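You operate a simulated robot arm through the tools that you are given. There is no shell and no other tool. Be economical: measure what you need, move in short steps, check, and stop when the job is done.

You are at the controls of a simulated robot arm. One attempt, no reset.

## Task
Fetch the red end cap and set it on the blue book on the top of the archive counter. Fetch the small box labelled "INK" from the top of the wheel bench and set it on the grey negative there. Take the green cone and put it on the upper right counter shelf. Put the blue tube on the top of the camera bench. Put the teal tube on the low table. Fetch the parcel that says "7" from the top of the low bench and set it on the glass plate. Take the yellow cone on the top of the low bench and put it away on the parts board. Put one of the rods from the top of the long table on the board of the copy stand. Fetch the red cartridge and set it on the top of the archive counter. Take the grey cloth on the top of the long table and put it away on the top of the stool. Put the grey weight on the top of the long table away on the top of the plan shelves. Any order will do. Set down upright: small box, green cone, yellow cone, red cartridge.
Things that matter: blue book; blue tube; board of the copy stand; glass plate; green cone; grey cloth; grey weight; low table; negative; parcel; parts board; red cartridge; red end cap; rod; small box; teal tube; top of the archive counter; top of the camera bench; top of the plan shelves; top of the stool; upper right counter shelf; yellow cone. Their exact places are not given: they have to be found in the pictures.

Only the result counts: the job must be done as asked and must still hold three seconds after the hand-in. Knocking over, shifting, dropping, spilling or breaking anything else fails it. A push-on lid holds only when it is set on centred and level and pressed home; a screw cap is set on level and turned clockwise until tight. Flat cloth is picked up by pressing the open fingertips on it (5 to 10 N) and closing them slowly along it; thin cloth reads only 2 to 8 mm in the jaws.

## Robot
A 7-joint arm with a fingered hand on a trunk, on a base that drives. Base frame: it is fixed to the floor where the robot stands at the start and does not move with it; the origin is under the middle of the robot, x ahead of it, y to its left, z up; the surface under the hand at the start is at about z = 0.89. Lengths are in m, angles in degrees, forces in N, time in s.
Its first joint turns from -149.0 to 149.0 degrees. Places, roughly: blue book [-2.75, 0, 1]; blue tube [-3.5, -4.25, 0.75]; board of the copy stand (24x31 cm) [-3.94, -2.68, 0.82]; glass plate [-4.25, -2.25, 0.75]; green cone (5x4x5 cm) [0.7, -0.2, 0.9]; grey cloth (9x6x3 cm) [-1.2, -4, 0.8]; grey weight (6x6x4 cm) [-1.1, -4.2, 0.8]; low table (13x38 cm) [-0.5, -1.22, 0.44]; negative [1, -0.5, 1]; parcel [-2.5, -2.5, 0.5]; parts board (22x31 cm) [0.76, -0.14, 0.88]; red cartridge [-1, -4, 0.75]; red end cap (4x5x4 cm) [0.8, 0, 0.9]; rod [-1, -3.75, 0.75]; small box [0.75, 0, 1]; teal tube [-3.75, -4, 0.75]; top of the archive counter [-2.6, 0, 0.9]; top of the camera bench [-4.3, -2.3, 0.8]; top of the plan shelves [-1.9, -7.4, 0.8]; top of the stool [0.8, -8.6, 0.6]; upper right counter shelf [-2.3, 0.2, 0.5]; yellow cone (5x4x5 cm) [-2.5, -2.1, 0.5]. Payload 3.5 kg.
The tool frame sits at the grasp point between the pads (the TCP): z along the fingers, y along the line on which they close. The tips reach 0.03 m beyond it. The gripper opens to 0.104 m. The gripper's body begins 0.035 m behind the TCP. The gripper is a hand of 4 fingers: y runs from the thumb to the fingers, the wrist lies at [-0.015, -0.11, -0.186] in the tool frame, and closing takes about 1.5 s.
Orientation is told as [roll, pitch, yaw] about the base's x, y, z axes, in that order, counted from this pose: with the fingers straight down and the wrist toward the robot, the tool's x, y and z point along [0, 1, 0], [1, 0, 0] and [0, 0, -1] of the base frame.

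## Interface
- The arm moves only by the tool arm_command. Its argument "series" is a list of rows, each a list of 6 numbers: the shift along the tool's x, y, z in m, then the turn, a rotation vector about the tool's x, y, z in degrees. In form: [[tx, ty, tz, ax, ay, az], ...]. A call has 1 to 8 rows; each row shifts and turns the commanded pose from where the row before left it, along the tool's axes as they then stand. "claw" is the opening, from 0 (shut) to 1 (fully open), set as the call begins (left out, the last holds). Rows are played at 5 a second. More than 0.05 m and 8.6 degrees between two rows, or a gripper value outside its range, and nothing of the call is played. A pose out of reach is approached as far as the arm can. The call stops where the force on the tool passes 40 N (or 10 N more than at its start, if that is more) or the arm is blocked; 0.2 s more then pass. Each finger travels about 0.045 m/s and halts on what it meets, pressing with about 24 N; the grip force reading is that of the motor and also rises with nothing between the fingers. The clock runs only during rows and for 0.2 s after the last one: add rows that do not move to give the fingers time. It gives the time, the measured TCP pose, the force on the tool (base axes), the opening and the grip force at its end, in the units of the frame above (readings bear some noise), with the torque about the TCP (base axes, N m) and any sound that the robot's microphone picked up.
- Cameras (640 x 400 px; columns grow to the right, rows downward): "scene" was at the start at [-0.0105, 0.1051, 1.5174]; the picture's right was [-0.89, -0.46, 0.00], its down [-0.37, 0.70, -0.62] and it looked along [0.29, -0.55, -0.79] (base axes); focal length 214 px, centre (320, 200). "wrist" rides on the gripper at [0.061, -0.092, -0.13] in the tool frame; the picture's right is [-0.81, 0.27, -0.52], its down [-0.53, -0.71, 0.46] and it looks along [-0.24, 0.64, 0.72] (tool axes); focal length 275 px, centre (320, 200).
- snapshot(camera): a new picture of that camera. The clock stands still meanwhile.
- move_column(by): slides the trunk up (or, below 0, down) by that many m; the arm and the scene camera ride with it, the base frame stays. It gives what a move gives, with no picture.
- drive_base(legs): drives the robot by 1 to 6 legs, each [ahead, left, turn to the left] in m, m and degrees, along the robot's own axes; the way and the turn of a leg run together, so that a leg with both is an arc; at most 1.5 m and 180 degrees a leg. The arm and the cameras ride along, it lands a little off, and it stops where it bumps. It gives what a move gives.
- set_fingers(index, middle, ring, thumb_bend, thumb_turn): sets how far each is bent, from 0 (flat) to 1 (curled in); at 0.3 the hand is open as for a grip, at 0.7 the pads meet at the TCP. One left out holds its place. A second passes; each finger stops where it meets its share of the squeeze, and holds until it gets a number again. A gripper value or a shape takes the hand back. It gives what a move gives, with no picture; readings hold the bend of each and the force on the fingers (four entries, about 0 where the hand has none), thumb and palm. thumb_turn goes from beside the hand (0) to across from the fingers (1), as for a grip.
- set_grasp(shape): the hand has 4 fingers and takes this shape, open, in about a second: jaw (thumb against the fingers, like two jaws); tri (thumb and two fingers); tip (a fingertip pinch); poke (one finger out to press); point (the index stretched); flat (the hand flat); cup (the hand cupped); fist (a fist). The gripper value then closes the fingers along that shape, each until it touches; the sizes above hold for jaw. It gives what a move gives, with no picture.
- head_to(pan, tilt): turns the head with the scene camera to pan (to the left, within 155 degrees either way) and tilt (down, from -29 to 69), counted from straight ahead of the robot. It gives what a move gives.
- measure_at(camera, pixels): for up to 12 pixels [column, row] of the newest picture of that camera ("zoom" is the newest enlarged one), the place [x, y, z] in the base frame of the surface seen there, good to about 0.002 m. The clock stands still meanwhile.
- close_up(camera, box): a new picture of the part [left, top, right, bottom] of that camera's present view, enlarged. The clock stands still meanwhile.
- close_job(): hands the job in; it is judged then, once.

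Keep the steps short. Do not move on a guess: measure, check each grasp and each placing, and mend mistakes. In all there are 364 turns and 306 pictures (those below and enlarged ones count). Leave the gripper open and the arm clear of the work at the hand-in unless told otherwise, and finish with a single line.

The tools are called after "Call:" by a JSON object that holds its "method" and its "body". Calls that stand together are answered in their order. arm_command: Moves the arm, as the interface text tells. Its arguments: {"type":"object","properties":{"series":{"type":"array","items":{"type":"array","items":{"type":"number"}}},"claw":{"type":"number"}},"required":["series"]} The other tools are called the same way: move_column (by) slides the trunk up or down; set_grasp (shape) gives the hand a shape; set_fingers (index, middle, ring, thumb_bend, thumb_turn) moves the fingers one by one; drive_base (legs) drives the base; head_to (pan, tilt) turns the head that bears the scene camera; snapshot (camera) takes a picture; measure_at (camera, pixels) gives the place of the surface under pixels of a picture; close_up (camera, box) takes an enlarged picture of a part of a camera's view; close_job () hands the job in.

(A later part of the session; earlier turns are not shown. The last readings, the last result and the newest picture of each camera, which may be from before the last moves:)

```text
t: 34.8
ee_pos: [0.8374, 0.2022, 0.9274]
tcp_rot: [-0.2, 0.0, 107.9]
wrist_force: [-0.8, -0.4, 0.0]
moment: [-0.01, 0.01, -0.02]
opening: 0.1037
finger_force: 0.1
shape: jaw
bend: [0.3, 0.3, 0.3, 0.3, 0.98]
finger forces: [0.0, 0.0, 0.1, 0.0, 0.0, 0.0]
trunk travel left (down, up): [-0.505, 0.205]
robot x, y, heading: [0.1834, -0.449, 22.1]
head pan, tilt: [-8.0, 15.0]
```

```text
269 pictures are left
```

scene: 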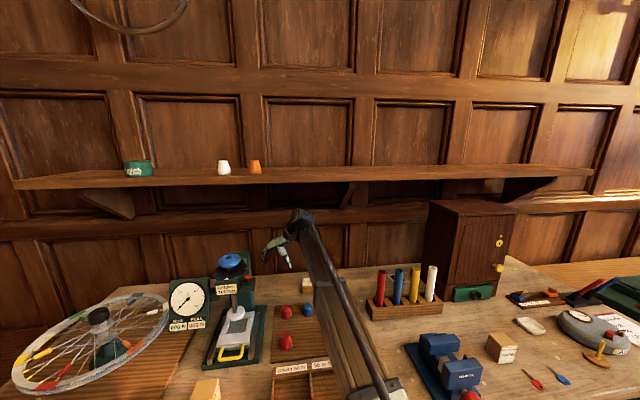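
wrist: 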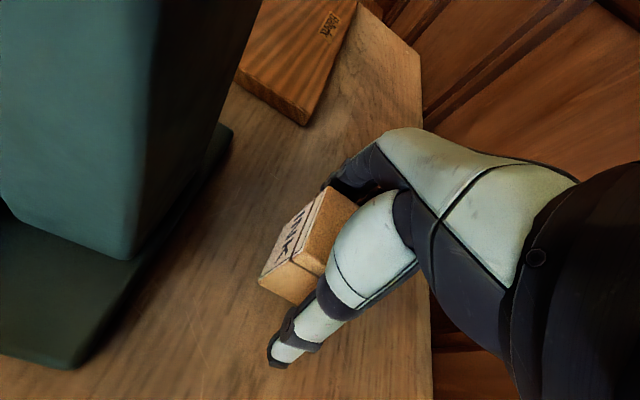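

The box is between fingers and thumb. I close.

Call:
{"method": "arm_command", "body": {"series": [[0, 0, 0, 0, 0, 0], [0, 0, 0, 0, 0, 0], [0, 0, 0, 0, 0, 0], [0, 0, 0, 0, 0, 0], [0, 0, 0, 0, 0, 0], [0, 0, 0, 0, 0, 0], [0, 0, 0, 0, 0, 0], [0, 0, 0, 0, 0, 0]], "claw": 0}}

Call:
{"method": "arm_command", "body": {"series": [[0, 0, -0.02, 0, 0, 0], [0, 0, -0.04, 0, 0, 0], [0, 0, -0.04, 0, 0, 0]]}}

Call:
{"method": "snapshot", "body": {"camera": "wrist"}}

```text
t: 36.6
ee_pos: [0.8358, 0.2022, 0.9275]
tcp_rot: [0.0, -0.1, 108.0]
wrist_force: [-0.1, 0.1, -0.5]
moment: [0.0, -0.01, 0.0]
opening: 0.0443
finger_force: 24.2
shape: jaw
bend: [0.74, 0.49, 0.48, 0.72, 1.0]
finger forces: [12.3, 6.6, 2.7, 0.1, 21.7, 0.0]
trunk travel left (down, up): [-0.505, 0.205]
robot x, y, heading: [0.183, -0.4474, 22.1]
head pan, tilt: [-8.0, 15.0]
```

```text
t: 37.4
ee_pos: [0.8328, 0.2021, 1.0297]
tcp_rot: [0.0, -0.1, 108.0]
wrist_force: [-0.3, -0.4, -0.7]
moment: [0.01, 0.01, 0.01]
opening: 0.0444
finger_force: 23.9
shape: jaw
bend: [0.74, 0.49, 0.48, 0.72, 1.0]
finger forces: [12.1, 6.7, 2.6, 0.0, 21.9, 0.0]
trunk travel left (down, up): [-0.505, 0.205]
robot x, y, heading: [0.1794, -0.4464, 22.4]
head pan, tilt: [-8.0, 15.0]
```

```text
268 pictures are left
```

wrist: 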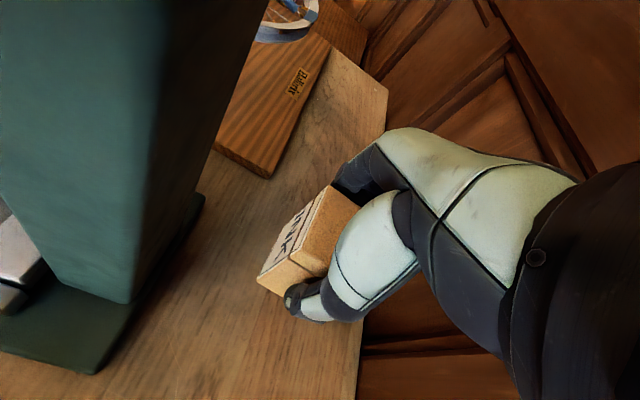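

Box held. Before choosing the placing approach I look at the forearm geometry.

Call:
{"method": "arm_command", "body": {"series": [[0, -0.045, 0, 0, 0, 0], [0, -0.045, 0, 0, 0, 0], [0, -0.045, 0, 0, 0, 0], [0, -0.045, 0, 0, 0, 0], [0, -0.045, 0, 0, 0, 0]]}}

Call:
{"method": "head_to", "body": {"pan": 0, "tilt": 45}}

Call:
{"method": "snapshot", "body": {"camera": "scene"}}

```text
t: 38.6
ee_pos: [0.9041, -0.013, 1.0239]
tcp_rot: [0.1, 0.0, 107.8]
wrist_force: [-0.7, 0.4, -1.8]
moment: [-0.02, -0.02, 0.01]
opening: 0.0442
finger_force: 24.3
shape: jaw
bend: [0.74, 0.49, 0.49, 0.72, 1.0]
finger forces: [12.3, 6.8, 2.7, 0.0, 22.0, 0.0]
trunk travel left (down, up): [-0.505, 0.205]
robot x, y, heading: [0.1834, -0.4492, 22.3]
head pan, tilt: [-8.0, 15.0]
```

```text
t: 39.5
ee_pos: [0.9038, -0.0103, 1.025]
tcp_rot: [-0.1, -0.1, 107.9]
wrist_force: [0.1, -0.1, -0.8]
moment: [0.01, 0.0, 0.02]
opening: 0.0442
finger_force: 24.3
shape: jaw
bend: [0.74, 0.49, 0.49, 0.72, 1.0]
finger forces: [12.2, 6.8, 2.7, 0.0, 22.1, 0.0]
trunk travel left (down, up): [-0.505, 0.205]
robot x, y, heading: [0.1864, -0.4465, 22.3]
head pan, tilt: [0.0, 45.0]
```

```text
267 pictures are left
```

scene: 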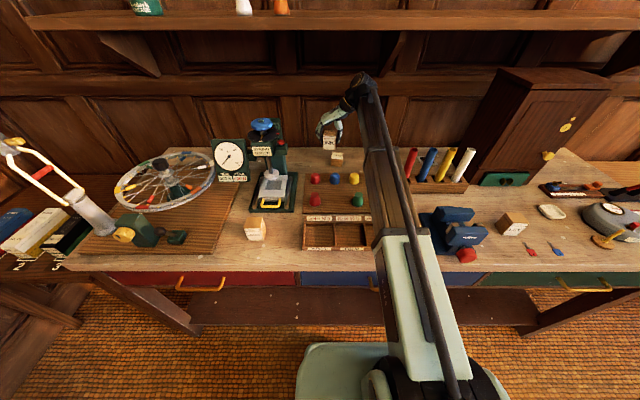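

Call:
{"method": "measure_at", "body": {"camera": "scene", "pixels": [[365, 85], [376, 140], [385, 180], [395, 225], [405, 250], [415, 300], [425, 350], [410, 390], [356, 75], [400, 170], [445, 180], [432, 152]]}}

```text
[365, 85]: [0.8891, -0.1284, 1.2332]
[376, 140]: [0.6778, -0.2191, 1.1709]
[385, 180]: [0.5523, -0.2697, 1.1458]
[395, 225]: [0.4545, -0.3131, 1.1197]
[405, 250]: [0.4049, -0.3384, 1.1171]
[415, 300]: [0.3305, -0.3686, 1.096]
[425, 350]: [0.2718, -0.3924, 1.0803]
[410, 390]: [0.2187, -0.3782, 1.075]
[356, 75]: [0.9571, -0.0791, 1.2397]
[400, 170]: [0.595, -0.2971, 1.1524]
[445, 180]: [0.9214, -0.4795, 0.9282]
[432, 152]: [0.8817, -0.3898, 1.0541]
```

The forearm runs straight from shoulder to wrist, so raising the column lifts it over the tubes. I draw the box back over the parts board, then raise the column.

Call:
{"method": "arm_command", "body": {"series": [[0.04, -0.02, 0, 0, 0, 0], [0.04, -0.02, 0, 0, 0, 0], [0.04, -0.02, 0, 0, 0, 0], [0.04, -0.02, 0, 0, 0, 0], [0.04, -0.02, 0, 0, 0, 0]]}}

Call:
{"method": "move_column", "body": {"by": 0.2}}

Call:
{"method": "arm_command", "body": {"series": [[0, 0, 0, 0, 0, 8.5], [0, 0, 0, 0, 0, 8.5], [0, 0, 0, 0, 0, 8.5], [0, 0, 0, 0, 0, 8.5], [0, 0, 0, 0, 0, 8.5], [0, 0, 0, 0, 0, 8.5], [0, 0, 0, 0, 0, 8.5], [0, 0, 0, 0, 0, 8.5]]}}

Call:
{"method": "arm_command", "body": {"series": [[0, 0, 0, 0, 0, 8.5], [0, 0, 0, 0, 0, 8.5], [0, 0, 0, 0, 0, 8.5], [0, 0, 0, 0, 0, 8.5], [0, 0, 0, 0, 0, 8.5], [0, 0, 0, 0, 0, 8.5], [0, 0, 0, 0, 0, 8.5], [0, 0, 0, 0, 0, 8.5]]}}

Call:
{"method": "snapshot", "body": {"camera": "scene"}}

```text
t: 40.6
ee_pos: [0.7756, -0.1389, 1.026]
tcp_rot: [-0.2, -0.2, 107.6]
wrist_force: [15.7, 0.9, 8.2]
moment: [-1.35, 2.56, 1.84]
opening: 0.0441
finger_force: 23.6
shape: jaw
bend: [0.74, 0.49, 0.49, 0.72, 1.0]
finger forces: [12.3, 6.8, 2.7, 0.1, 21.8, 0.0]
trunk travel left (down, up): [-0.505, 0.205]
robot x, y, heading: [0.1837, -0.4494, 22.3]
head pan, tilt: [0.0, 45.0]
stopped in row 5: the force on the tool passed its limit at 61 N (the readings are from after the stop); the commanded pose is now the measured one
```

```text
t: 42.7
ee_pos: [0.7753, -0.1388, 1.2254]
tcp_rot: [-0.2, -0.2, 107.6]
wrist_force: [15.7, 5.6, 4.9]
moment: [-1.39, 2.44, 1.73]
opening: 0.0443
finger_force: 24.6
shape: jaw
bend: [0.74, 0.49, 0.49, 0.72, 1.0]
finger forces: [12.2, 6.7, 2.8, 0.1, 21.9, 0.1]
trunk travel left (down, up): [-0.705, 0.005]
robot x, y, heading: [0.1855, -0.448, 22.2]
head pan, tilt: [0.0, 45.0]
```

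```text
t: 43.0
ee_pos: [0.776, -0.1385, 1.2276]
tcp_rot: [-0.2, -0.1, 107.0]
wrist_force: [5.8, 7.1, 1.6]
moment: [-1.2, 0.9, 0.49]
opening: 0.0444
finger_force: 23.9
shape: jaw
bend: [0.74, 0.49, 0.49, 0.72, 1.0]
finger forces: [12.2, 6.7, 2.9, 0.0, 22.0, 0.1]
trunk travel left (down, up): [-0.705, 0.005]
robot x, y, heading: [0.1828, -0.4493, 22.6]
head pan, tilt: [0.0, 45.0]
stopped in row 1: the force on the tool passed its limit at 84 N (the readings are from after the stop); the commanded pose is now the measured one
```

```text
t: 44.8
ee_pos: [0.7761, -0.1375, 1.2271]
tcp_rot: [-0.1, -0.3, 39.0]
wrist_force: [-0.1, 0.5, -1.7]
moment: [-0.02, 0.01, 0.02]
opening: 0.0442
finger_force: 24.1
shape: jaw
bend: [0.74, 0.49, 0.49, 0.72, 1.0]
finger forces: [12.1, 6.7, 2.8, 0.0, 21.8, 0.1]
trunk travel left (down, up): [-0.705, 0.005]
robot x, y, heading: [0.1816, -0.4482, 22.2]
head pan, tilt: [0.0, 45.0]
```

```text
266 pictures are left
```

scene: 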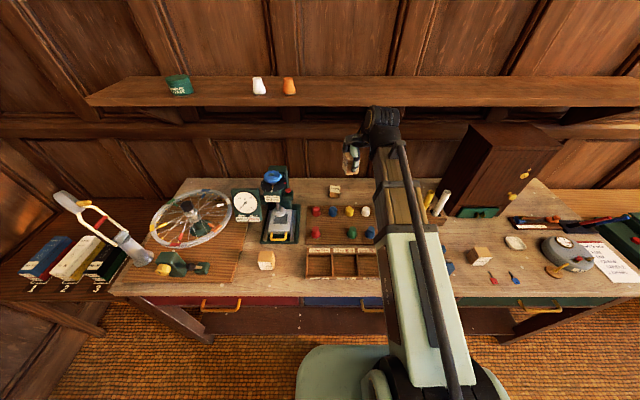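

Call:
{"method": "arm_command", "body": {"series": [[0, 0, 0, 0, 0, 8.5], [0, 0, 0, 0, 0, 8.5], [0, 0, 0, 0, 0, 8.5], [0, 0, 0, 0, 0, 8.5], [0, 0, 0, 0, 0, 8.5]]}}

Call:
{"method": "arm_command", "body": {"series": [[0, 0, 0, 0, 0, 8.5], [0, 0, 0, 0, 0, 8.5], [0, 0, 0, 0, 0, 8.5], [0, 0, 0, 0, 0, 8.5], [0, 0, 0, 0, 0, 8.5]]}}

Call:
{"method": "snapshot", "body": {"camera": "scene"}}

Call:
{"method": "snapshot", "body": {"camera": "wrist"}}

```text
t: 46.0
ee_pos: [0.7762, -0.1387, 1.2275]
tcp_rot: [0.2, -0.3, -3.5]
wrist_force: [0.1, 0.7, -0.9]
moment: [0.02, 0.0, 0.0]
opening: 0.0441
finger_force: 23.7
shape: jaw
bend: [0.74, 0.49, 0.49, 0.72, 1.0]
finger forces: [12.1, 6.6, 2.9, 0.0, 21.8, 0.0]
trunk travel left (down, up): [-0.705, 0.005]
robot x, y, heading: [0.1821, -0.45, 22.4]
head pan, tilt: [0.0, 45.0]
```

```text
t: 47.2
ee_pos: [0.7754, -0.1391, 1.227]
tcp_rot: [0.2, -0.1, -46.0]
wrist_force: [-0.6, 0.0, 0.0]
moment: [0.0, 0.0, 0.03]
opening: 0.0439
finger_force: 23.9
shape: jaw
bend: [0.74, 0.49, 0.49, 0.72, 1.0]
finger forces: [12.1, 6.8, 2.9, 0.1, 21.9, 0.1]
trunk travel left (down, up): [-0.705, 0.005]
robot x, y, heading: [0.1853, -0.4476, 22.4]
head pan, tilt: [0.0, 45.0]
```

```text
265 pictures are left
```

scene: 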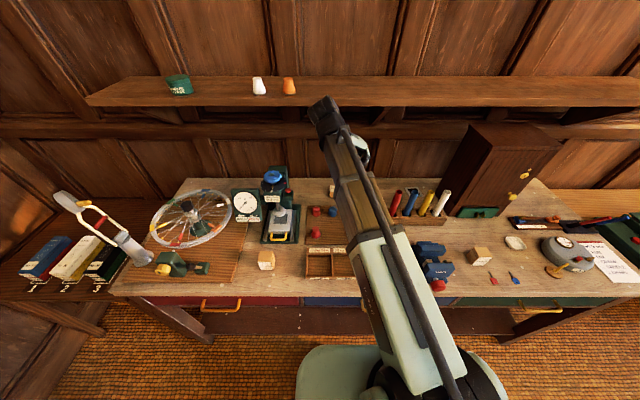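

```text
264 pictures are left
```

wrist: 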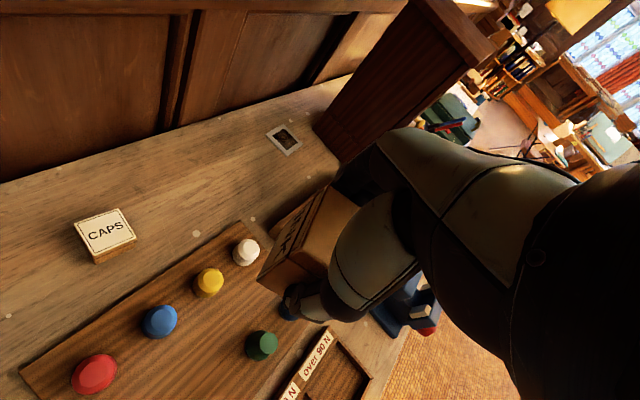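

Call:
{"method": "arm_command", "body": {"series": [[0, 0, 0.044, 0, 0, 0], [0, 0, 0.044, 0, 0, 0], [0, 0, 0.044, 0, 0, 0], [0.038, 0.015, 0, 0, 0, 0], [0.038, 0.015, 0, 0, 0, 0], [0.038, 0.015, 0, 0, 0, 0], [0.038, 0.015, 0, 0, 0, 0], [0.038, 0.015, 0, 0, 0, 0]]}}

Call:
{"method": "head_to", "body": {"pan": -15, "tilt": 35}}

Call:
{"method": "snapshot", "body": {"camera": "scene"}}

Call:
{"method": "snapshot", "body": {"camera": "wrist"}}

```text
t: 49.0
ee_pos: [0.9648, -0.0602, 1.0948]
tcp_rot: [0.3, 0.0, -45.7]
wrist_force: [0.2, -0.4, -0.7]
moment: [0.01, -0.01, 0.0]
opening: 0.044
finger_force: 24.0
shape: jaw
bend: [0.74, 0.49, 0.5, 0.72, 1.0]
finger forces: [12.2, 6.7, 3.0, 0.1, 21.9, 0.1]
trunk travel left (down, up): [-0.705, 0.005]
robot x, y, heading: [0.1858, -0.4514, 22.0]
head pan, tilt: [0.0, 45.0]
```

```text
t: 49.8
ee_pos: [0.9631, -0.0614, 1.0956]
tcp_rot: [0.4, 0.0, -45.7]
wrist_force: [-0.6, 0.7, -1.7]
moment: [0.0, 0.0, 0.01]
opening: 0.0443
finger_force: 23.9
shape: jaw
bend: [0.74, 0.49, 0.5, 0.72, 1.0]
finger forces: [12.1, 6.7, 3.0, 0.0, 21.8, 0.0]
trunk travel left (down, up): [-0.705, 0.005]
robot x, y, heading: [0.1824, -0.4507, 22.1]
head pan, tilt: [-15.0, 35.0]
```

```text
263 pictures are left
```

scene: 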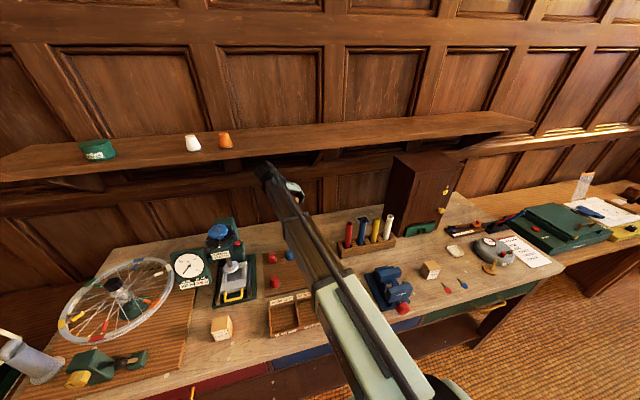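

```text
262 pictures are left
```

wrist: 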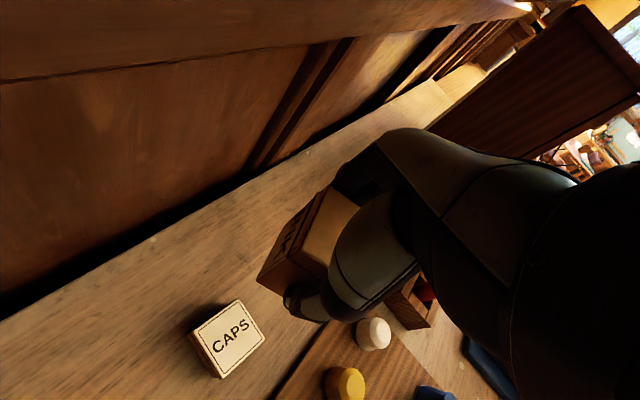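

Call:
{"method": "arm_command", "body": {"series": [[-0.0178, 0.0446, 0, 0, 0, 0], [-0.0178, 0.0446, 0, 0, 0, 0], [-0.0178, 0.0446, 0, 0, 0, 0], [-0.0178, 0.0446, 0, 0, 0, 0], [-0.0178, 0.0446, 0, 0, 0, 0], [-0.0178, 0.0446, 0, 0, 0, 0], [-0.0178, 0.0446, 0, 0, 0, 0]]}}

Call:
{"method": "snapshot", "body": {"camera": "scene"}}

Call:
{"method": "snapshot", "body": {"camera": "wrist"}}

```text
t: 51.4
ee_pos: [1.0919, -0.3705, 1.0918]
tcp_rot: [0.3, -0.1, -45.8]
wrist_force: [-0.7, 0.5, -1.2]
moment: [0.02, -0.03, 0.05]
opening: 0.0442
finger_force: 23.8
shape: jaw
bend: [0.74, 0.49, 0.52, 0.72, 1.0]
finger forces: [12.7, 7.6, 2.6, 0.0, 21.7, 0.0]
trunk travel left (down, up): [-0.705, 0.005]
robot x, y, heading: [0.1839, -0.4484, 22.1]
head pan, tilt: [-15.0, 35.0]
```

```text
261 pictures are left
```

scene: 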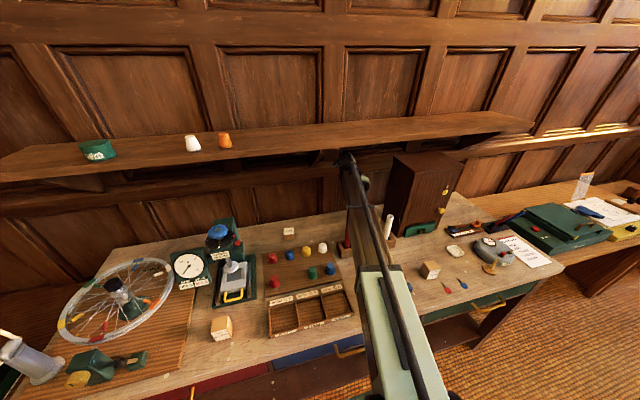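

```text
260 pictures are left
```

wrist: 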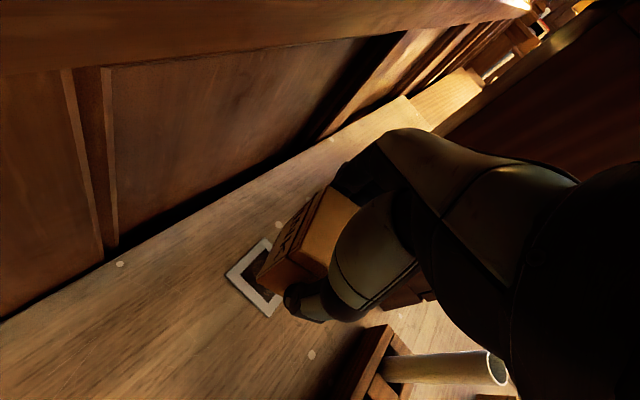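

Call:
{"method": "measure_at", "body": {"camera": "wrist", "pixels": [[230, 274], [266, 308], [264, 243], [250, 258], [305, 180], [262, 270]]}}

```text
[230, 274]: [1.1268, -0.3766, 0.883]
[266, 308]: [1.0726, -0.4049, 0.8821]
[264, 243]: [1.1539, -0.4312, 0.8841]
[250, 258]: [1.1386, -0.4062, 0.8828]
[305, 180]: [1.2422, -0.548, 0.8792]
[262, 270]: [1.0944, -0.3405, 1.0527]
```

Call:
{"method": "arm_command", "body": {"series": [[-0.009, 0.0244, 0, 0, 0, 0], [-0.009, 0.0244, 0, 0, 0, 0], [0, 0, 0.04, 0, 0, 0], [0, 0, 0.04, 0, 0, 0], [0, 0, 0.03, 0, 0, 0]]}}

Call:
{"method": "snapshot", "body": {"camera": "wrist"}}

Call:
{"method": "close_up", "body": {"camera": "scene", "box": [290, 130, 450, 280]}}

```text
t: 52.6
ee_pos: [1.1146, -0.4189, 0.9849]
tcp_rot: [0.4, 0.0, -45.9]
wrist_force: [-0.8, 0.1, -1.4]
moment: [-0.01, -0.01, 0.04]
opening: 0.0441
finger_force: 23.9
shape: jaw
bend: [0.74, 0.49, 0.52, 0.72, 1.0]
finger forces: [12.7, 7.4, 2.4, 0.0, 21.7, 0.0]
trunk travel left (down, up): [-0.705, 0.005]
robot x, y, heading: [0.1857, -0.4487, 22.2]
head pan, tilt: [-15.0, 35.0]
```

```text
259 pictures are left
```

wrist: 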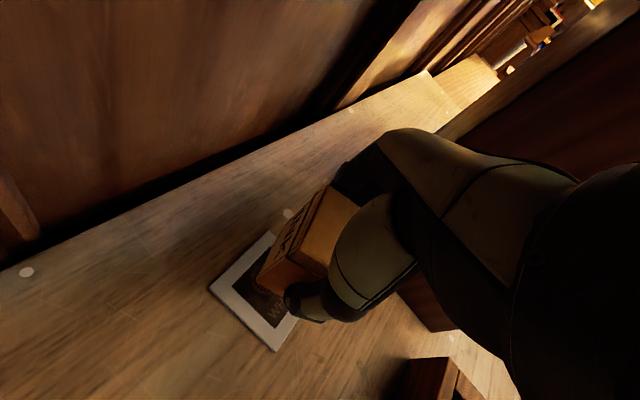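

```text
2.67 times, centred on (370, 205) of scene
```

zoom: 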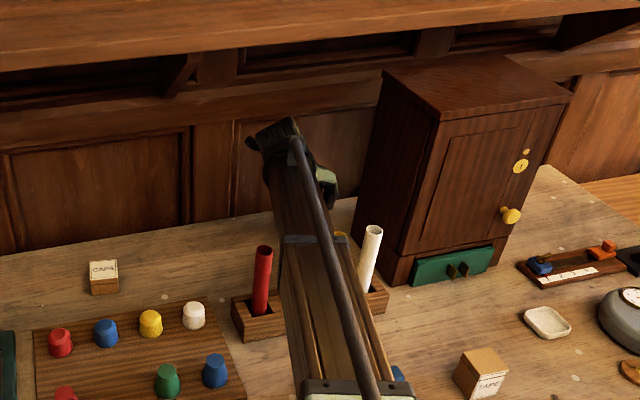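

I check the forearm height over the tubes.

Call:
{"method": "measure_at", "body": {"camera": "zoom", "pixels": [[285, 170], [300, 240], [315, 300], [335, 370], [262, 250], [375, 230], [272, 190], [283, 300]]}}

```text
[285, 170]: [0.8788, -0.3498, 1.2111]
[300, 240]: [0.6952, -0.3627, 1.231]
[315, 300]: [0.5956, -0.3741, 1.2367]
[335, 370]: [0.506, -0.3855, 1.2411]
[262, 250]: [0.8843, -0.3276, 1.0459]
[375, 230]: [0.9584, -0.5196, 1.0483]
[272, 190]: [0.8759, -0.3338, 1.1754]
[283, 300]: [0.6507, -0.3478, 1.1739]
```

Call:
{"method": "arm_command", "body": {"series": [[0, 0, 0.02, 0, 0, 0], [0, 0, 0.015, 0, 0, 0], [0, 0, 0.01, 0, 0, 0]]}}

Call:
{"method": "close_up", "body": {"camera": "scene", "box": [290, 130, 450, 280]}}

Call:
{"method": "snapshot", "body": {"camera": "wrist"}}

```text
t: 53.4
ee_pos: [1.1155, -0.4194, 0.9399]
tcp_rot: [0.3, 0.0, -45.8]
wrist_force: [-0.4, 0.1, -1.6]
moment: [0.01, 0.01, 0.02]
opening: 0.0443
finger_force: 24.4
shape: jaw
bend: [0.74, 0.49, 0.52, 0.72, 1.0]
finger forces: [12.7, 7.5, 2.4, 0.1, 21.7, 0.0]
trunk travel left (down, up): [-0.705, 0.005]
robot x, y, heading: [0.1821, -0.4481, 22.3]
head pan, tilt: [-15.0, 35.0]
```

```text
2.67 times, centred on (370, 205) of scene
```

zoom: 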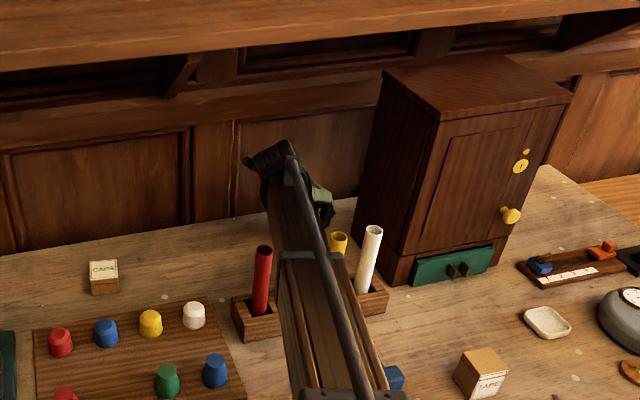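

```text
256 pictures are left
```

wrist: 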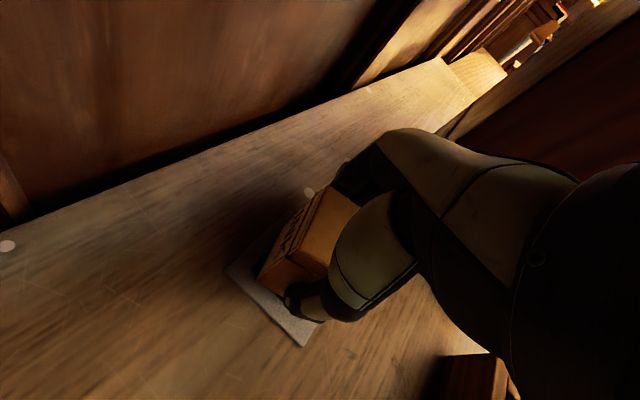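

Call:
{"method": "arm_command", "body": {"series": [[0, 0, 0.004, 0, 0, 0], [0, 0, 0.003, 0, 0, 0], [0, 0, 0.002, 0, 0, 0]]}}

Call:
{"method": "snapshot", "body": {"camera": "wrist"}}

```text
t: 54.2
ee_pos: [1.1157, -0.4185, 0.9303]
tcp_rot: [0.3, -0.2, -45.8]
wrist_force: [-1.1, -0.7, 2.9]
moment: [-0.03, -0.06, -0.03]
opening: 0.044
finger_force: 23.5
shape: jaw
bend: [0.74, 0.49, 0.52, 0.72, 1.0]
finger forces: [12.9, 7.7, 2.6, 0.0, 22.1, 0.1]
trunk travel left (down, up): [-0.705, 0.005]
robot x, y, heading: [0.1844, -0.4493, 22.3]
head pan, tilt: [-15.0, 35.0]
```

```text
255 pictures are left
```

wrist: 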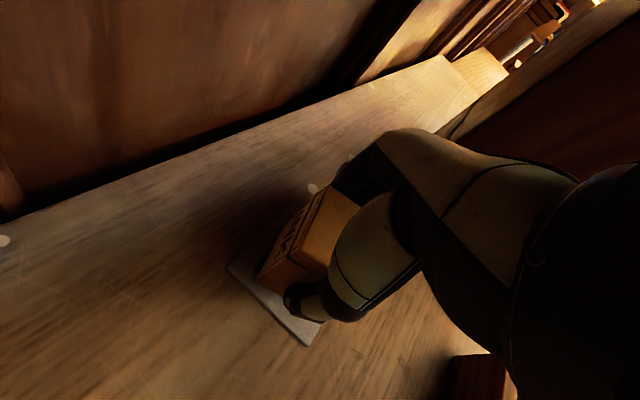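

Contact felt. I open and lift.

Call:
{"method": "arm_command", "body": {"series": [[0, 0, 0, 0, 0, 0], [0, 0, 0, 0, 0, 0], [0, 0, 0, 0, 0, 0], [0, 0, 0, 0, 0, 0], [0, 0, 0, 0, 0, 0], [0, 0, 0, 0, 0, 0], [0, 0, 0, 0, 0, 0]], "claw": 1}}

Call:
{"method": "arm_command", "body": {"series": [[0, 0, -0.04, 0, 0, 0], [0, 0, -0.04, 0, 0, 0], [0, 0, -0.04, 0, 0, 0], [0, 0, -0.04, 0, 0, 0]]}}

Call:
{"method": "snapshot", "body": {"camera": "wrist"}}

Call:
{"method": "snapshot", "body": {"camera": "scene"}}

```text
t: 55.8
ee_pos: [1.115, -0.4167, 0.9298]
tcp_rot: [0.3, 0.0, -45.8]
wrist_force: [0.4, 0.1, -0.8]
moment: [-0.01, 0.01, 0.01]
opening: 0.1034
finger_force: 0.1
shape: jaw
bend: [0.3, 0.3, 0.3, 0.3, 0.98]
finger forces: [0.1, 0.0, 0.0, 0.0, 0.0, 0.0]
trunk travel left (down, up): [-0.705, 0.005]
robot x, y, heading: [0.1807, -0.4472, 22.4]
head pan, tilt: [-15.0, 35.0]
```

```text
t: 56.8
ee_pos: [1.1139, -0.4183, 1.0893]
tcp_rot: [0.2, 0.1, -45.9]
wrist_force: [0.1, 1.0, 0.6]
moment: [0.02, -0.01, 0.0]
opening: 0.1038
finger_force: 0.0
shape: jaw
bend: [0.3, 0.3, 0.3, 0.3, 0.98]
finger forces: [0.0, 0.0, 0.0, 0.1, 0.0, 0.0]
trunk travel left (down, up): [-0.705, 0.005]
robot x, y, heading: [0.184, -0.4478, 22.5]
head pan, tilt: [-15.0, 35.0]
```

```text
254 pictures are left
```

wrist: 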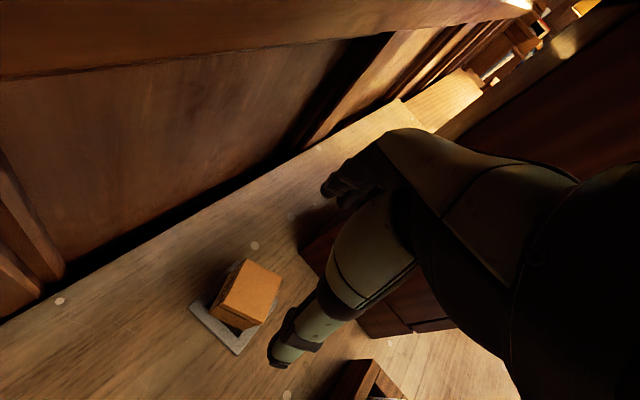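

```text
253 pictures are left
```

scene: 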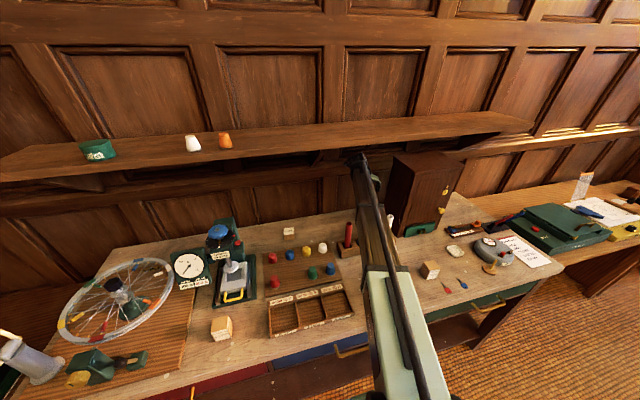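

INK box sits upright on the negative. I withdraw along the same path.

Call:
{"method": "arm_command", "body": {"series": [[0.0178, -0.0446, 0, 0, 0, 0], [0.0178, -0.0446, 0, 0, 0, 0], [0.0178, -0.0446, 0, 0, 0, 0], [0.0178, -0.0446, 0, 0, 0, 0], [0.0178, -0.0446, 0, 0, 0, 0], [0.0178, -0.0446, 0, 0, 0, 0], [0.0178, -0.0446, 0, 0, 0, 0], [0.0178, -0.0446, 0, 0, 0, 0]]}}

Call:
{"method": "arm_command", "body": {"series": [[-0.038, -0.015, 0, 0, 0, 0], [-0.038, -0.015, 0, 0, 0, 0], [-0.038, -0.015, 0, 0, 0, 0], [-0.038, -0.015, 0, 0, 0, 0], [-0.038, -0.015, 0, 0, 0, 0]]}}

Call:
{"method": "arm_command", "body": {"series": [[0, 0, -0.015, 0, 0, -8.5], [0, 0, -0.015, 0, 0, -8.5], [0, 0, 0, 0, 0, -8.5], [0, 0, 0, 0, 0, -8.5], [0, 0, 0, 0, 0, -8.5], [0, 0, 0, 0, 0, -8.5], [0, 0, 0, 0, 0, -8.5], [0, 0, 0, 0, 0, -8.5]]}}

Call:
{"method": "arm_command", "body": {"series": [[0, 0, 0, 0, 0, -8.5], [0, 0, 0, 0, 0, -8.5], [0, 0, 0, 0, 0, -8.5]]}}

Call:
{"method": "snapshot", "body": {"camera": "wrist"}}

Call:
{"method": "snapshot", "body": {"camera": "scene"}}

```text
t: 58.6
ee_pos: [0.9666, -0.0604, 1.0927]
tcp_rot: [0.3, -0.1, -45.9]
wrist_force: [-0.2, 0.7, -0.5]
moment: [0.01, -0.01, 0.03]
opening: 0.1036
finger_force: 0.0
shape: jaw
bend: [0.3, 0.3, 0.3, 0.3, 0.98]
finger forces: [0.0, 0.1, 0.1, 0.0, 0.0, 0.0]
trunk travel left (down, up): [-0.705, 0.005]
robot x, y, heading: [0.1849, -0.4495, 22.0]
head pan, tilt: [-15.0, 35.0]
```

```text
t: 59.8
ee_pos: [0.7779, -0.1428, 1.0895]
tcp_rot: [0.4, 0.0, -45.9]
wrist_force: [-0.8, -0.2, 0.4]
moment: [-0.01, -0.03, 0.02]
opening: 0.1041
finger_force: 0.1
shape: jaw
bend: [0.3, 0.3, 0.3, 0.3, 0.98]
finger forces: [0.1, 0.1, 0.0, 0.0, 0.0, 0.0]
trunk travel left (down, up): [-0.705, 0.005]
robot x, y, heading: [0.1821, -0.4475, 22.4]
head pan, tilt: [-15.0, 35.0]
```

```text
t: 61.6
ee_pos: [0.78, -0.1419, 1.1204]
tcp_rot: [0.1, -0.3, 22.4]
wrist_force: [-0.1, 0.2, 0.5]
moment: [0.02, -0.01, -0.02]
opening: 0.1036
finger_force: 0.1
shape: jaw
bend: [0.3, 0.3, 0.3, 0.3, 0.98]
finger forces: [0.1, 0.0, 0.0, 0.0, 0.0, 0.0]
trunk travel left (down, up): [-0.705, 0.005]
robot x, y, heading: [0.1817, -0.4489, 22.3]
head pan, tilt: [-15.0, 35.0]
```

```text
t: 62.4
ee_pos: [0.7799, -0.1417, 1.1206]
tcp_rot: [0.0, -0.3, 47.8]
wrist_force: [0.0, -0.1, 0.9]
moment: [-0.03, 0.01, -0.01]
opening: 0.1039
finger_force: 0.1
shape: jaw
bend: [0.3, 0.3, 0.3, 0.3, 0.98]
finger forces: [0.1, 0.1, 0.0, 0.0, 0.1, 0.1]
trunk travel left (down, up): [-0.705, 0.005]
robot x, y, heading: [0.1822, -0.4471, 22.4]
head pan, tilt: [-15.0, 35.0]
```

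```text
252 pictures are left
```

wrist: 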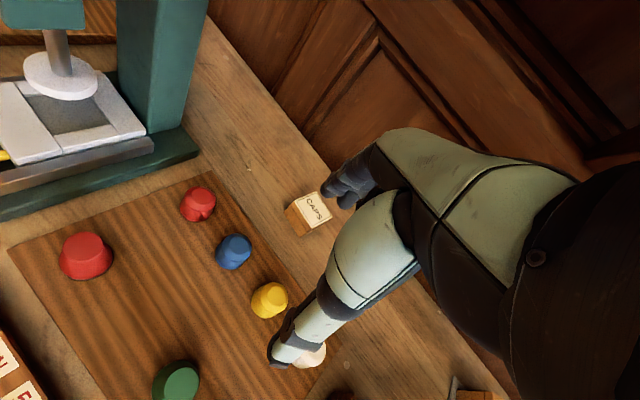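

```text
251 pictures are left
```

scene: 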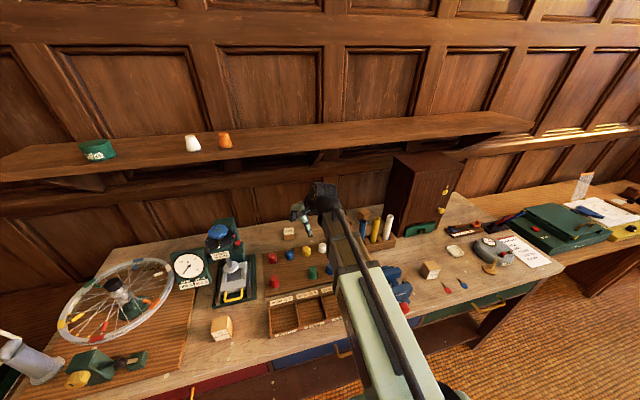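

Call:
{"method": "close_up", "body": {"camera": "wrist", "box": [40, 170, 300, 330]}}

Call:
{"method": "close_up", "body": {"camera": "scene", "box": [250, 220, 350, 300]}}

```text
2.46 times, centred on (170, 250) of wrist
```

zoom: 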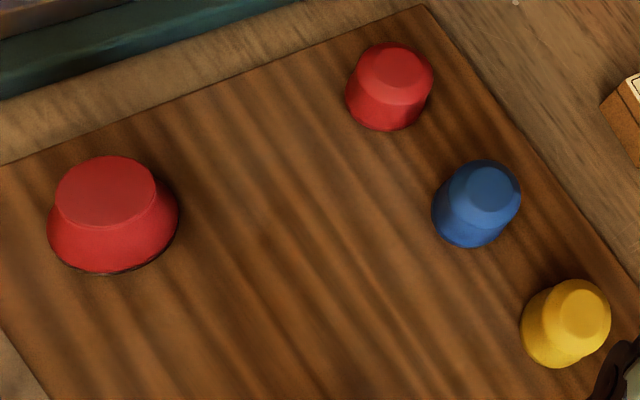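

```text
5.00 times, centred on (300, 260) of scene
```

zoom: 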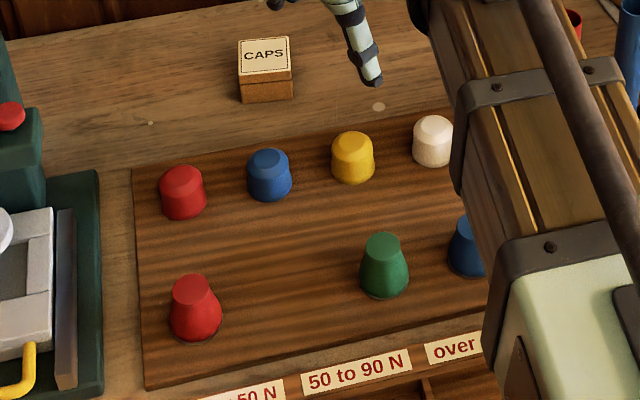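

Call:
{"method": "measure_at", "body": {"camera": "zoom", "pixels": [[182, 178], [182, 170], [168, 180], [196, 178], [163, 205], [203, 200], [184, 216], [384, 242], [384, 295], [270, 290], [200, 230]]}}

Call:
{"method": "measure_at", "body": {"camera": "wrist", "pixels": [[199, 196], [190, 205], [208, 205], [186, 215], [200, 190]]}}

```text
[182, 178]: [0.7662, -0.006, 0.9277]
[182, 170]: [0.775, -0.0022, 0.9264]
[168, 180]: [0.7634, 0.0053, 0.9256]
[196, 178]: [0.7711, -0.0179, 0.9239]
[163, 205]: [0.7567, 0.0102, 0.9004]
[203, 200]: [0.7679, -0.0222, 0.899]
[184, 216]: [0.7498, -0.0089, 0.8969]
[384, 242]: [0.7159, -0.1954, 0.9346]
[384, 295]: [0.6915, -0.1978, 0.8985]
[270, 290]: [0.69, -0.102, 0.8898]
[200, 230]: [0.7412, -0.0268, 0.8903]
```

```text
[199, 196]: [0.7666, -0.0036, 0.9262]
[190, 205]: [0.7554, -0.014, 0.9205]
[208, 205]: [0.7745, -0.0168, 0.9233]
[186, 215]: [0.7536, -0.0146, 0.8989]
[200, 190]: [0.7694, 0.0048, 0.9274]
```

Call:
{"method": "arm_command", "body": {"series": [[0.0336, 0.0306, 0, 0, 0, 0], [0.0336, 0.0306, 0, 0, 0, 0], [0.0336, 0.0306, 0, 0, 0, 0], [0, 0, 0.04, 0, 0, 0], [0, 0, 0.04, 0, 0, 0], [0, 0, 0.04, 0, 0, 0]]}}

Call:
{"method": "snapshot", "body": {"camera": "wrist"}}

Call:
{"method": "close_up", "body": {"camera": "scene", "box": [200, 190, 360, 290]}}

```text
t: 63.8
ee_pos: [0.7655, -0.0053, 0.9992]
tcp_rot: [0.0, -0.3, 47.7]
wrist_force: [-0.2, 0.8, -0.1]
moment: [0.0, 0.02, 0.0]
opening: 0.1038
finger_force: 0.1
shape: jaw
bend: [0.3, 0.3, 0.3, 0.3, 0.98]
finger forces: [0.0, 0.1, 0.1, 0.0, 0.0, 0.1]
trunk travel left (down, up): [-0.705, 0.005]
robot x, y, heading: [0.1826, -0.4489, 22.2]
head pan, tilt: [-15.0, 35.0]
```

```text
248 pictures are left
```

wrist: 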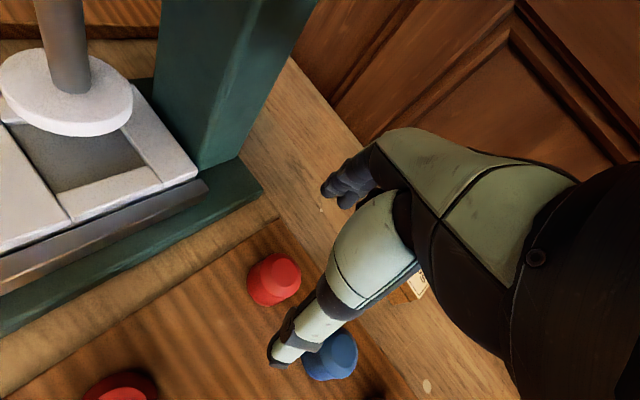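

```text
4.00 times, centred on (280, 240) of scene
```

zoom: 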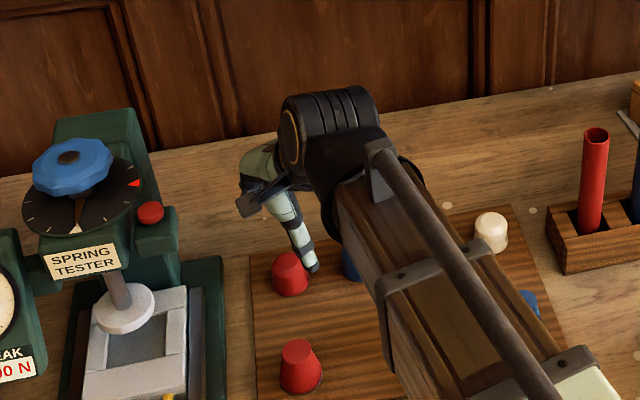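

Call:
{"method": "arm_command", "body": {"series": [[0, 0, 0.03, 0, 0, 0], [0, 0, 0.03, 0, 0, 0], [0, 0, 0.013, 0, 0, 0], [0, 0, 0, 0, 0, 0]]}}

Call:
{"method": "snapshot", "body": {"camera": "wrist"}}

```text
t: 64.8
ee_pos: [0.767, -0.0034, 0.927]
tcp_rot: [0.0, -0.3, 47.7]
wrist_force: [0.2, -0.8, -0.4]
moment: [0.0, 0.01, -0.02]
opening: 0.1036
finger_force: 0.2
shape: jaw
bend: [0.3, 0.3, 0.3, 0.3, 0.98]
finger forces: [0.1, 0.1, 0.0, 0.1, 0.0, 0.0]
trunk travel left (down, up): [-0.705, 0.005]
robot x, y, heading: [0.1828, -0.4509, 22.3]
head pan, tilt: [-15.0, 35.0]
```

```text
246 pictures are left
```

wrist: 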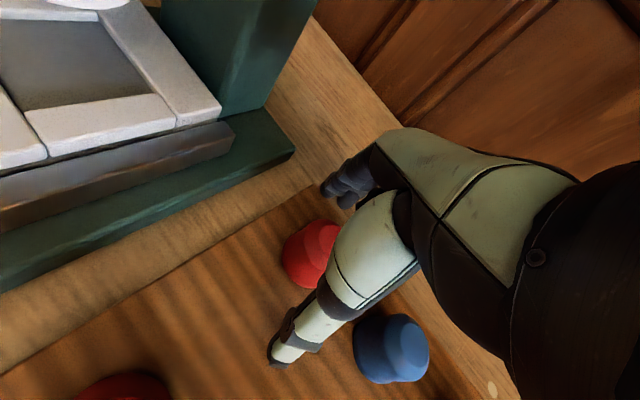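

Call:
{"method": "arm_command", "body": {"series": [[0, 0, 0, 0, 0, 0], [0, 0, 0, 0, 0, 0], [0, 0, 0, 0, 0, 0], [0, 0, 0, 0, 0, 0], [0, 0, 0, 0, 0, 0], [0, 0, 0, 0, 0, 0], [0, 0, 0, 0, 0, 0], [0, 0, 0, 0, 0, 0]], "claw": 0}}

Call:
{"method": "arm_command", "body": {"series": [[0, 0, -0.02, 0, 0, 0], [0, 0, -0.04, 0, 0, 0], [0, 0, -0.04, 0, 0, 0]]}}

Call:
{"method": "snapshot", "body": {"camera": "wrist"}}

```text
t: 66.6
ee_pos: [0.7669, -0.0042, 0.9256]
tcp_rot: [0.0, -0.3, 47.7]
wrist_force: [-0.6, -0.2, 0.3]
moment: [-0.03, 0.02, -0.01]
opening: 0.0342
finger_force: 23.5
shape: jaw
bend: [0.74, 0.52, 0.56, 0.74, 1.0]
finger forces: [11.2, 7.9, 0.0, 0.0, 18.6, 0.0]
trunk travel left (down, up): [-0.705, 0.005]
robot x, y, heading: [0.1796, -0.4479, 22.0]
head pan, tilt: [-15.0, 35.0]
```

```text
t: 67.4
ee_pos: [0.7671, -0.0049, 1.0292]
tcp_rot: [0.0, -0.3, 47.6]
wrist_force: [-0.3, 0.1, -0.7]
moment: [0.0, -0.04, 0.0]
opening: 0.0346
finger_force: 23.9
shape: jaw
bend: [0.74, 0.52, 0.56, 0.74, 1.0]
finger forces: [11.3, 8.2, 0.1, 0.1, 18.6, 0.0]
trunk travel left (down, up): [-0.705, 0.005]
robot x, y, heading: [0.1796, -0.4516, 22.3]
head pan, tilt: [-15.0, 35.0]
```

```text
245 pictures are left
```

wrist: 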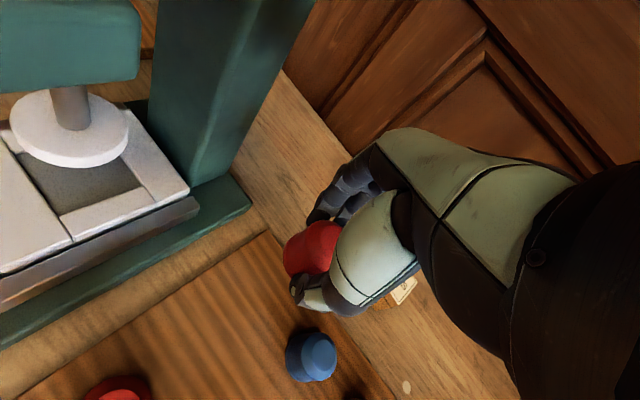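

Cap held. I retract the arm and survey the way to the counter.

Call:
{"method": "arm_command", "body": {"series": [[-0.024, -0.0335, -0.025, 0, 0, 0], [-0.024, -0.0335, -0.025, 0, 0, 0], [-0.024, -0.0335, -0.025, 0, 0, 0], [-0.024, -0.0335, -0.025, 0, 0, 0], [-0.024, -0.0335, -0.025, 0, 0, 0], [0, 0, 0, 0, 0, 8.5], [0, 0, 0, 0, 0, 8.5], [0, 0, 0, 0, 0, 8.5]]}}

Call:
{"method": "head_to", "body": {"pan": -150, "tilt": 35}}

Call:
{"method": "snapshot", "body": {"camera": "scene"}}

Call:
{"method": "head_to", "body": {"pan": 140, "tilt": 35}}

Call:
{"method": "snapshot", "body": {"camera": "scene"}}

```text
t: 69.2
ee_pos: [0.743, -0.2112, 1.1528]
tcp_rot: [0.1, -0.3, 22.2]
wrist_force: [-0.4, 0.2, -1.2]
moment: [-0.04, -0.03, -0.02]
opening: 0.0343
finger_force: 23.9
shape: jaw
bend: [0.74, 0.52, 0.56, 0.74, 1.0]
finger forces: [11.4, 8.3, 0.1, 0.0, 18.5, 0.1]
trunk travel left (down, up): [-0.705, 0.005]
robot x, y, heading: [0.1846, -0.4477, 22.5]
head pan, tilt: [-15.0, 35.0]
```

```text
t: 71.3
ee_pos: [0.7427, -0.2095, 1.152]
tcp_rot: [0.1, -0.3, 22.2]
wrist_force: [-0.6, 0.0, -0.8]
moment: [0.03, -0.01, 0.02]
opening: 0.0344
finger_force: 23.9
shape: jaw
bend: [0.74, 0.52, 0.56, 0.74, 1.0]
finger forces: [11.4, 8.2, 0.1, 0.1, 18.4, 0.0]
trunk travel left (down, up): [-0.705, 0.005]
robot x, y, heading: [0.1859, -0.4417, 22.2]
head pan, tilt: [-150.0, 35.0]
```

```text
244 pictures are left
```

scene: 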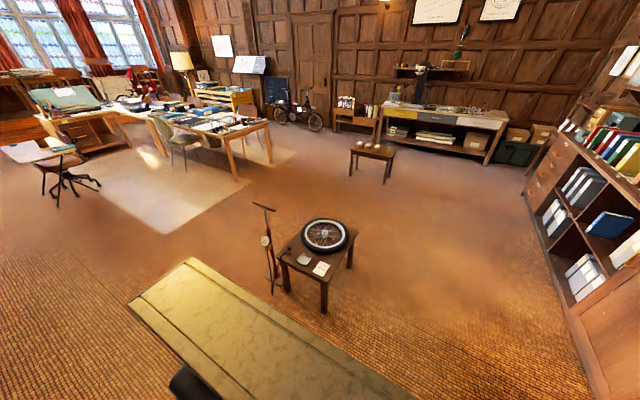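

```text
t: 75.3
ee_pos: [0.7426, -0.2097, 1.1524]
tcp_rot: [0.1, -0.4, 22.1]
wrist_force: [-0.3, -1.3, -1.3]
moment: [0.01, 0.01, 0.01]
opening: 0.0342
finger_force: 24.3
shape: jaw
bend: [0.74, 0.52, 0.56, 0.74, 1.0]
finger forces: [11.5, 8.3, 0.2, 0.0, 18.5, 0.0]
trunk travel left (down, up): [-0.705, 0.005]
robot x, y, heading: [0.1851, -0.4484, 22.3]
head pan, tilt: [140.0, 35.0]
```

```text
243 pictures are left
```

scene: 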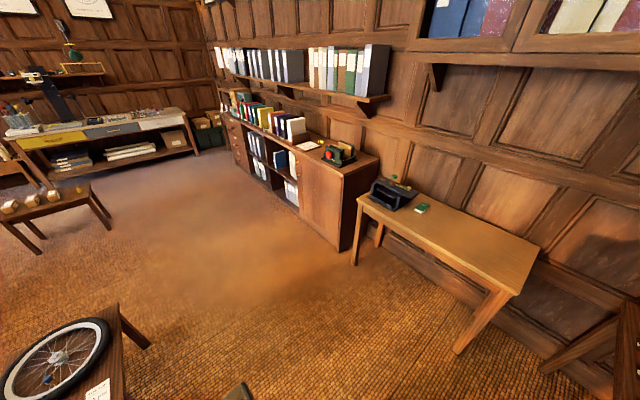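

Call:
{"method": "measure_at", "body": {"camera": "scene", "pixels": [[516, 292], [357, 198], [457, 353], [345, 175], [228, 120], [278, 187], [308, 155], [338, 250], [118, 305], [105, 395], [90, 186], [190, 115]]}}

Call:
{"method": "close_up", "body": {"camera": "scene", "box": [210, 70, 400, 220]}}

```text
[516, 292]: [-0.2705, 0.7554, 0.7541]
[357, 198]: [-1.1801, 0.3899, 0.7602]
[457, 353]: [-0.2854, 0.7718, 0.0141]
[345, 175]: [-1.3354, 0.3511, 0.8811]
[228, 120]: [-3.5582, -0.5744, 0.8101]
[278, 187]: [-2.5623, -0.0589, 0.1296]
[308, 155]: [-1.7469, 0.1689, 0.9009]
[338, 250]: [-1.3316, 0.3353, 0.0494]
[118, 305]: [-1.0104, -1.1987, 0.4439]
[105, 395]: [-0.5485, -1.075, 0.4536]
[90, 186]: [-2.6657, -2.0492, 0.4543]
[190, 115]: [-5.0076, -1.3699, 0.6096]
```

```text
2.67 times, centred on (305, 145) of scene
```

zoom: 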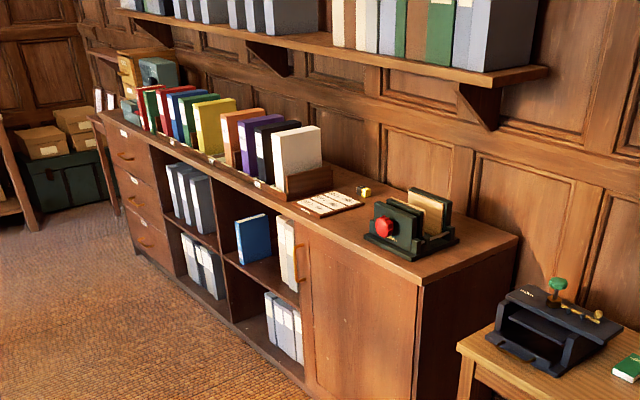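

The room furniture is all rotated 22.3°. I back off, turn left 90° and drive to the counter in legs.

Call:
{"method": "drive_base", "body": {"legs": [[-0.3, 0, 0], [0, 0, 90], [0.6, 0, 0], [0, 1.2, 0], [0, 1.0, 0]]}}

Call:
{"method": "head_to", "body": {"pan": 0, "tilt": 35}}

Call:
{"method": "snapshot", "body": {"camera": "scene"}}

```text
t: 94.5
ee_pos: [-2.5802, -0.2586, 1.152]
tcp_rot: [0.0, -0.2, 111.8]
wrist_force: [-0.9, 0.2, -0.5]
moment: [0.02, 0.01, -0.02]
opening: 0.0338
finger_force: 24.1
shape: jaw
bend: [0.74, 0.52, 0.56, 0.75, 1.0]
finger forces: [11.7, 8.3, 0.2, 0.0, 18.3, 0.0]
trunk travel left (down, up): [-0.705, 0.005]
robot x, y, heading: [-2.3445, -0.818, 111.7]
head pan, tilt: [140.0, 35.0]
```

```text
t: 96.7
ee_pos: [-2.5805, -0.2584, 1.1523]
tcp_rot: [0.1, -0.3, 111.8]
wrist_force: [0.2, 0.4, -0.2]
moment: [0.0, 0.03, 0.0]
opening: 0.0337
finger_force: 23.9
shape: jaw
bend: [0.74, 0.52, 0.56, 0.75, 1.0]
finger forces: [11.7, 8.3, 0.2, 0.0, 18.2, 0.0]
trunk travel left (down, up): [-0.705, 0.005]
robot x, y, heading: [-2.3466, -0.8222, 111.8]
head pan, tilt: [0.0, 35.0]
```

```text
241 pictures are left
```

scene: 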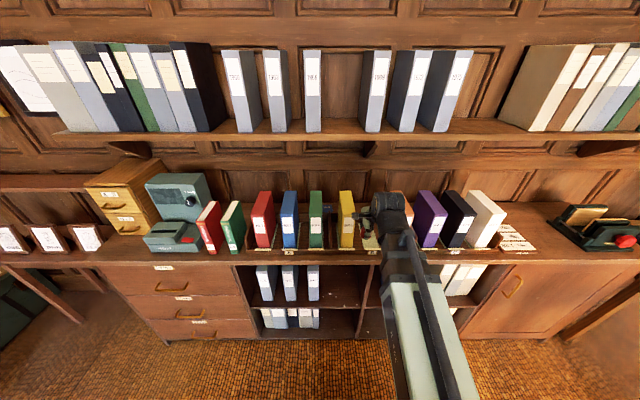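

Call:
{"method": "close_up", "body": {"camera": "scene", "box": [190, 170, 370, 270]}}

Call:
{"method": "measure_at", "body": {"camera": "zoom", "pixels": [[330, 80], [365, 80], [330, 125], [372, 125], [350, 95], [270, 90], [445, 90], [352, 210]]}}

```text
3.56 times, centred on (280, 220) of scene
```

zoom: 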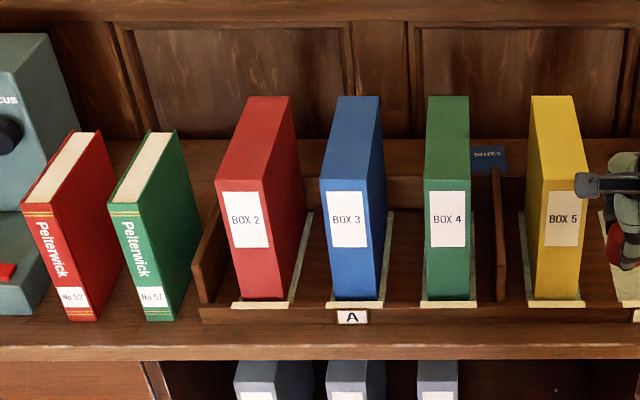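

```text
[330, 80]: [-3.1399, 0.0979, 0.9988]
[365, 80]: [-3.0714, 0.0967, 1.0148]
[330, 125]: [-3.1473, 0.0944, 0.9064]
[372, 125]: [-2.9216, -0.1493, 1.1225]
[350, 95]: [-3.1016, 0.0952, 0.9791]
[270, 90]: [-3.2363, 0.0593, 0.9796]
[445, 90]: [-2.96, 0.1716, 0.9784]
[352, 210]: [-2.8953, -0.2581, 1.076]
```

Call:
{"method": "measure_at", "body": {"camera": "zoom", "pixels": [[478, 155], [500, 155], [490, 168], [485, 148], [450, 180]]}}

Call:
{"method": "close_up", "body": {"camera": "scene", "box": [310, 195, 350, 225]}}

```text
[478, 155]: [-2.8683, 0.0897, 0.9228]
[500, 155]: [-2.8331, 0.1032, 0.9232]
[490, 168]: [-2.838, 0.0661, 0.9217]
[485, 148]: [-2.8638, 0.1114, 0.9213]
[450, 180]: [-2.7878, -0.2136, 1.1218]
```

```text
13.33 times, centred on (330, 210) of scene
```

zoom: 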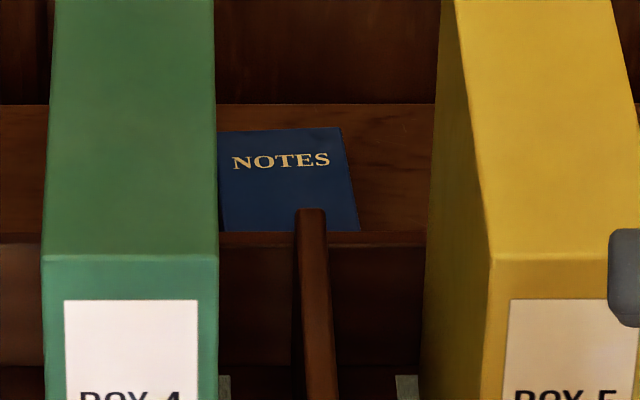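

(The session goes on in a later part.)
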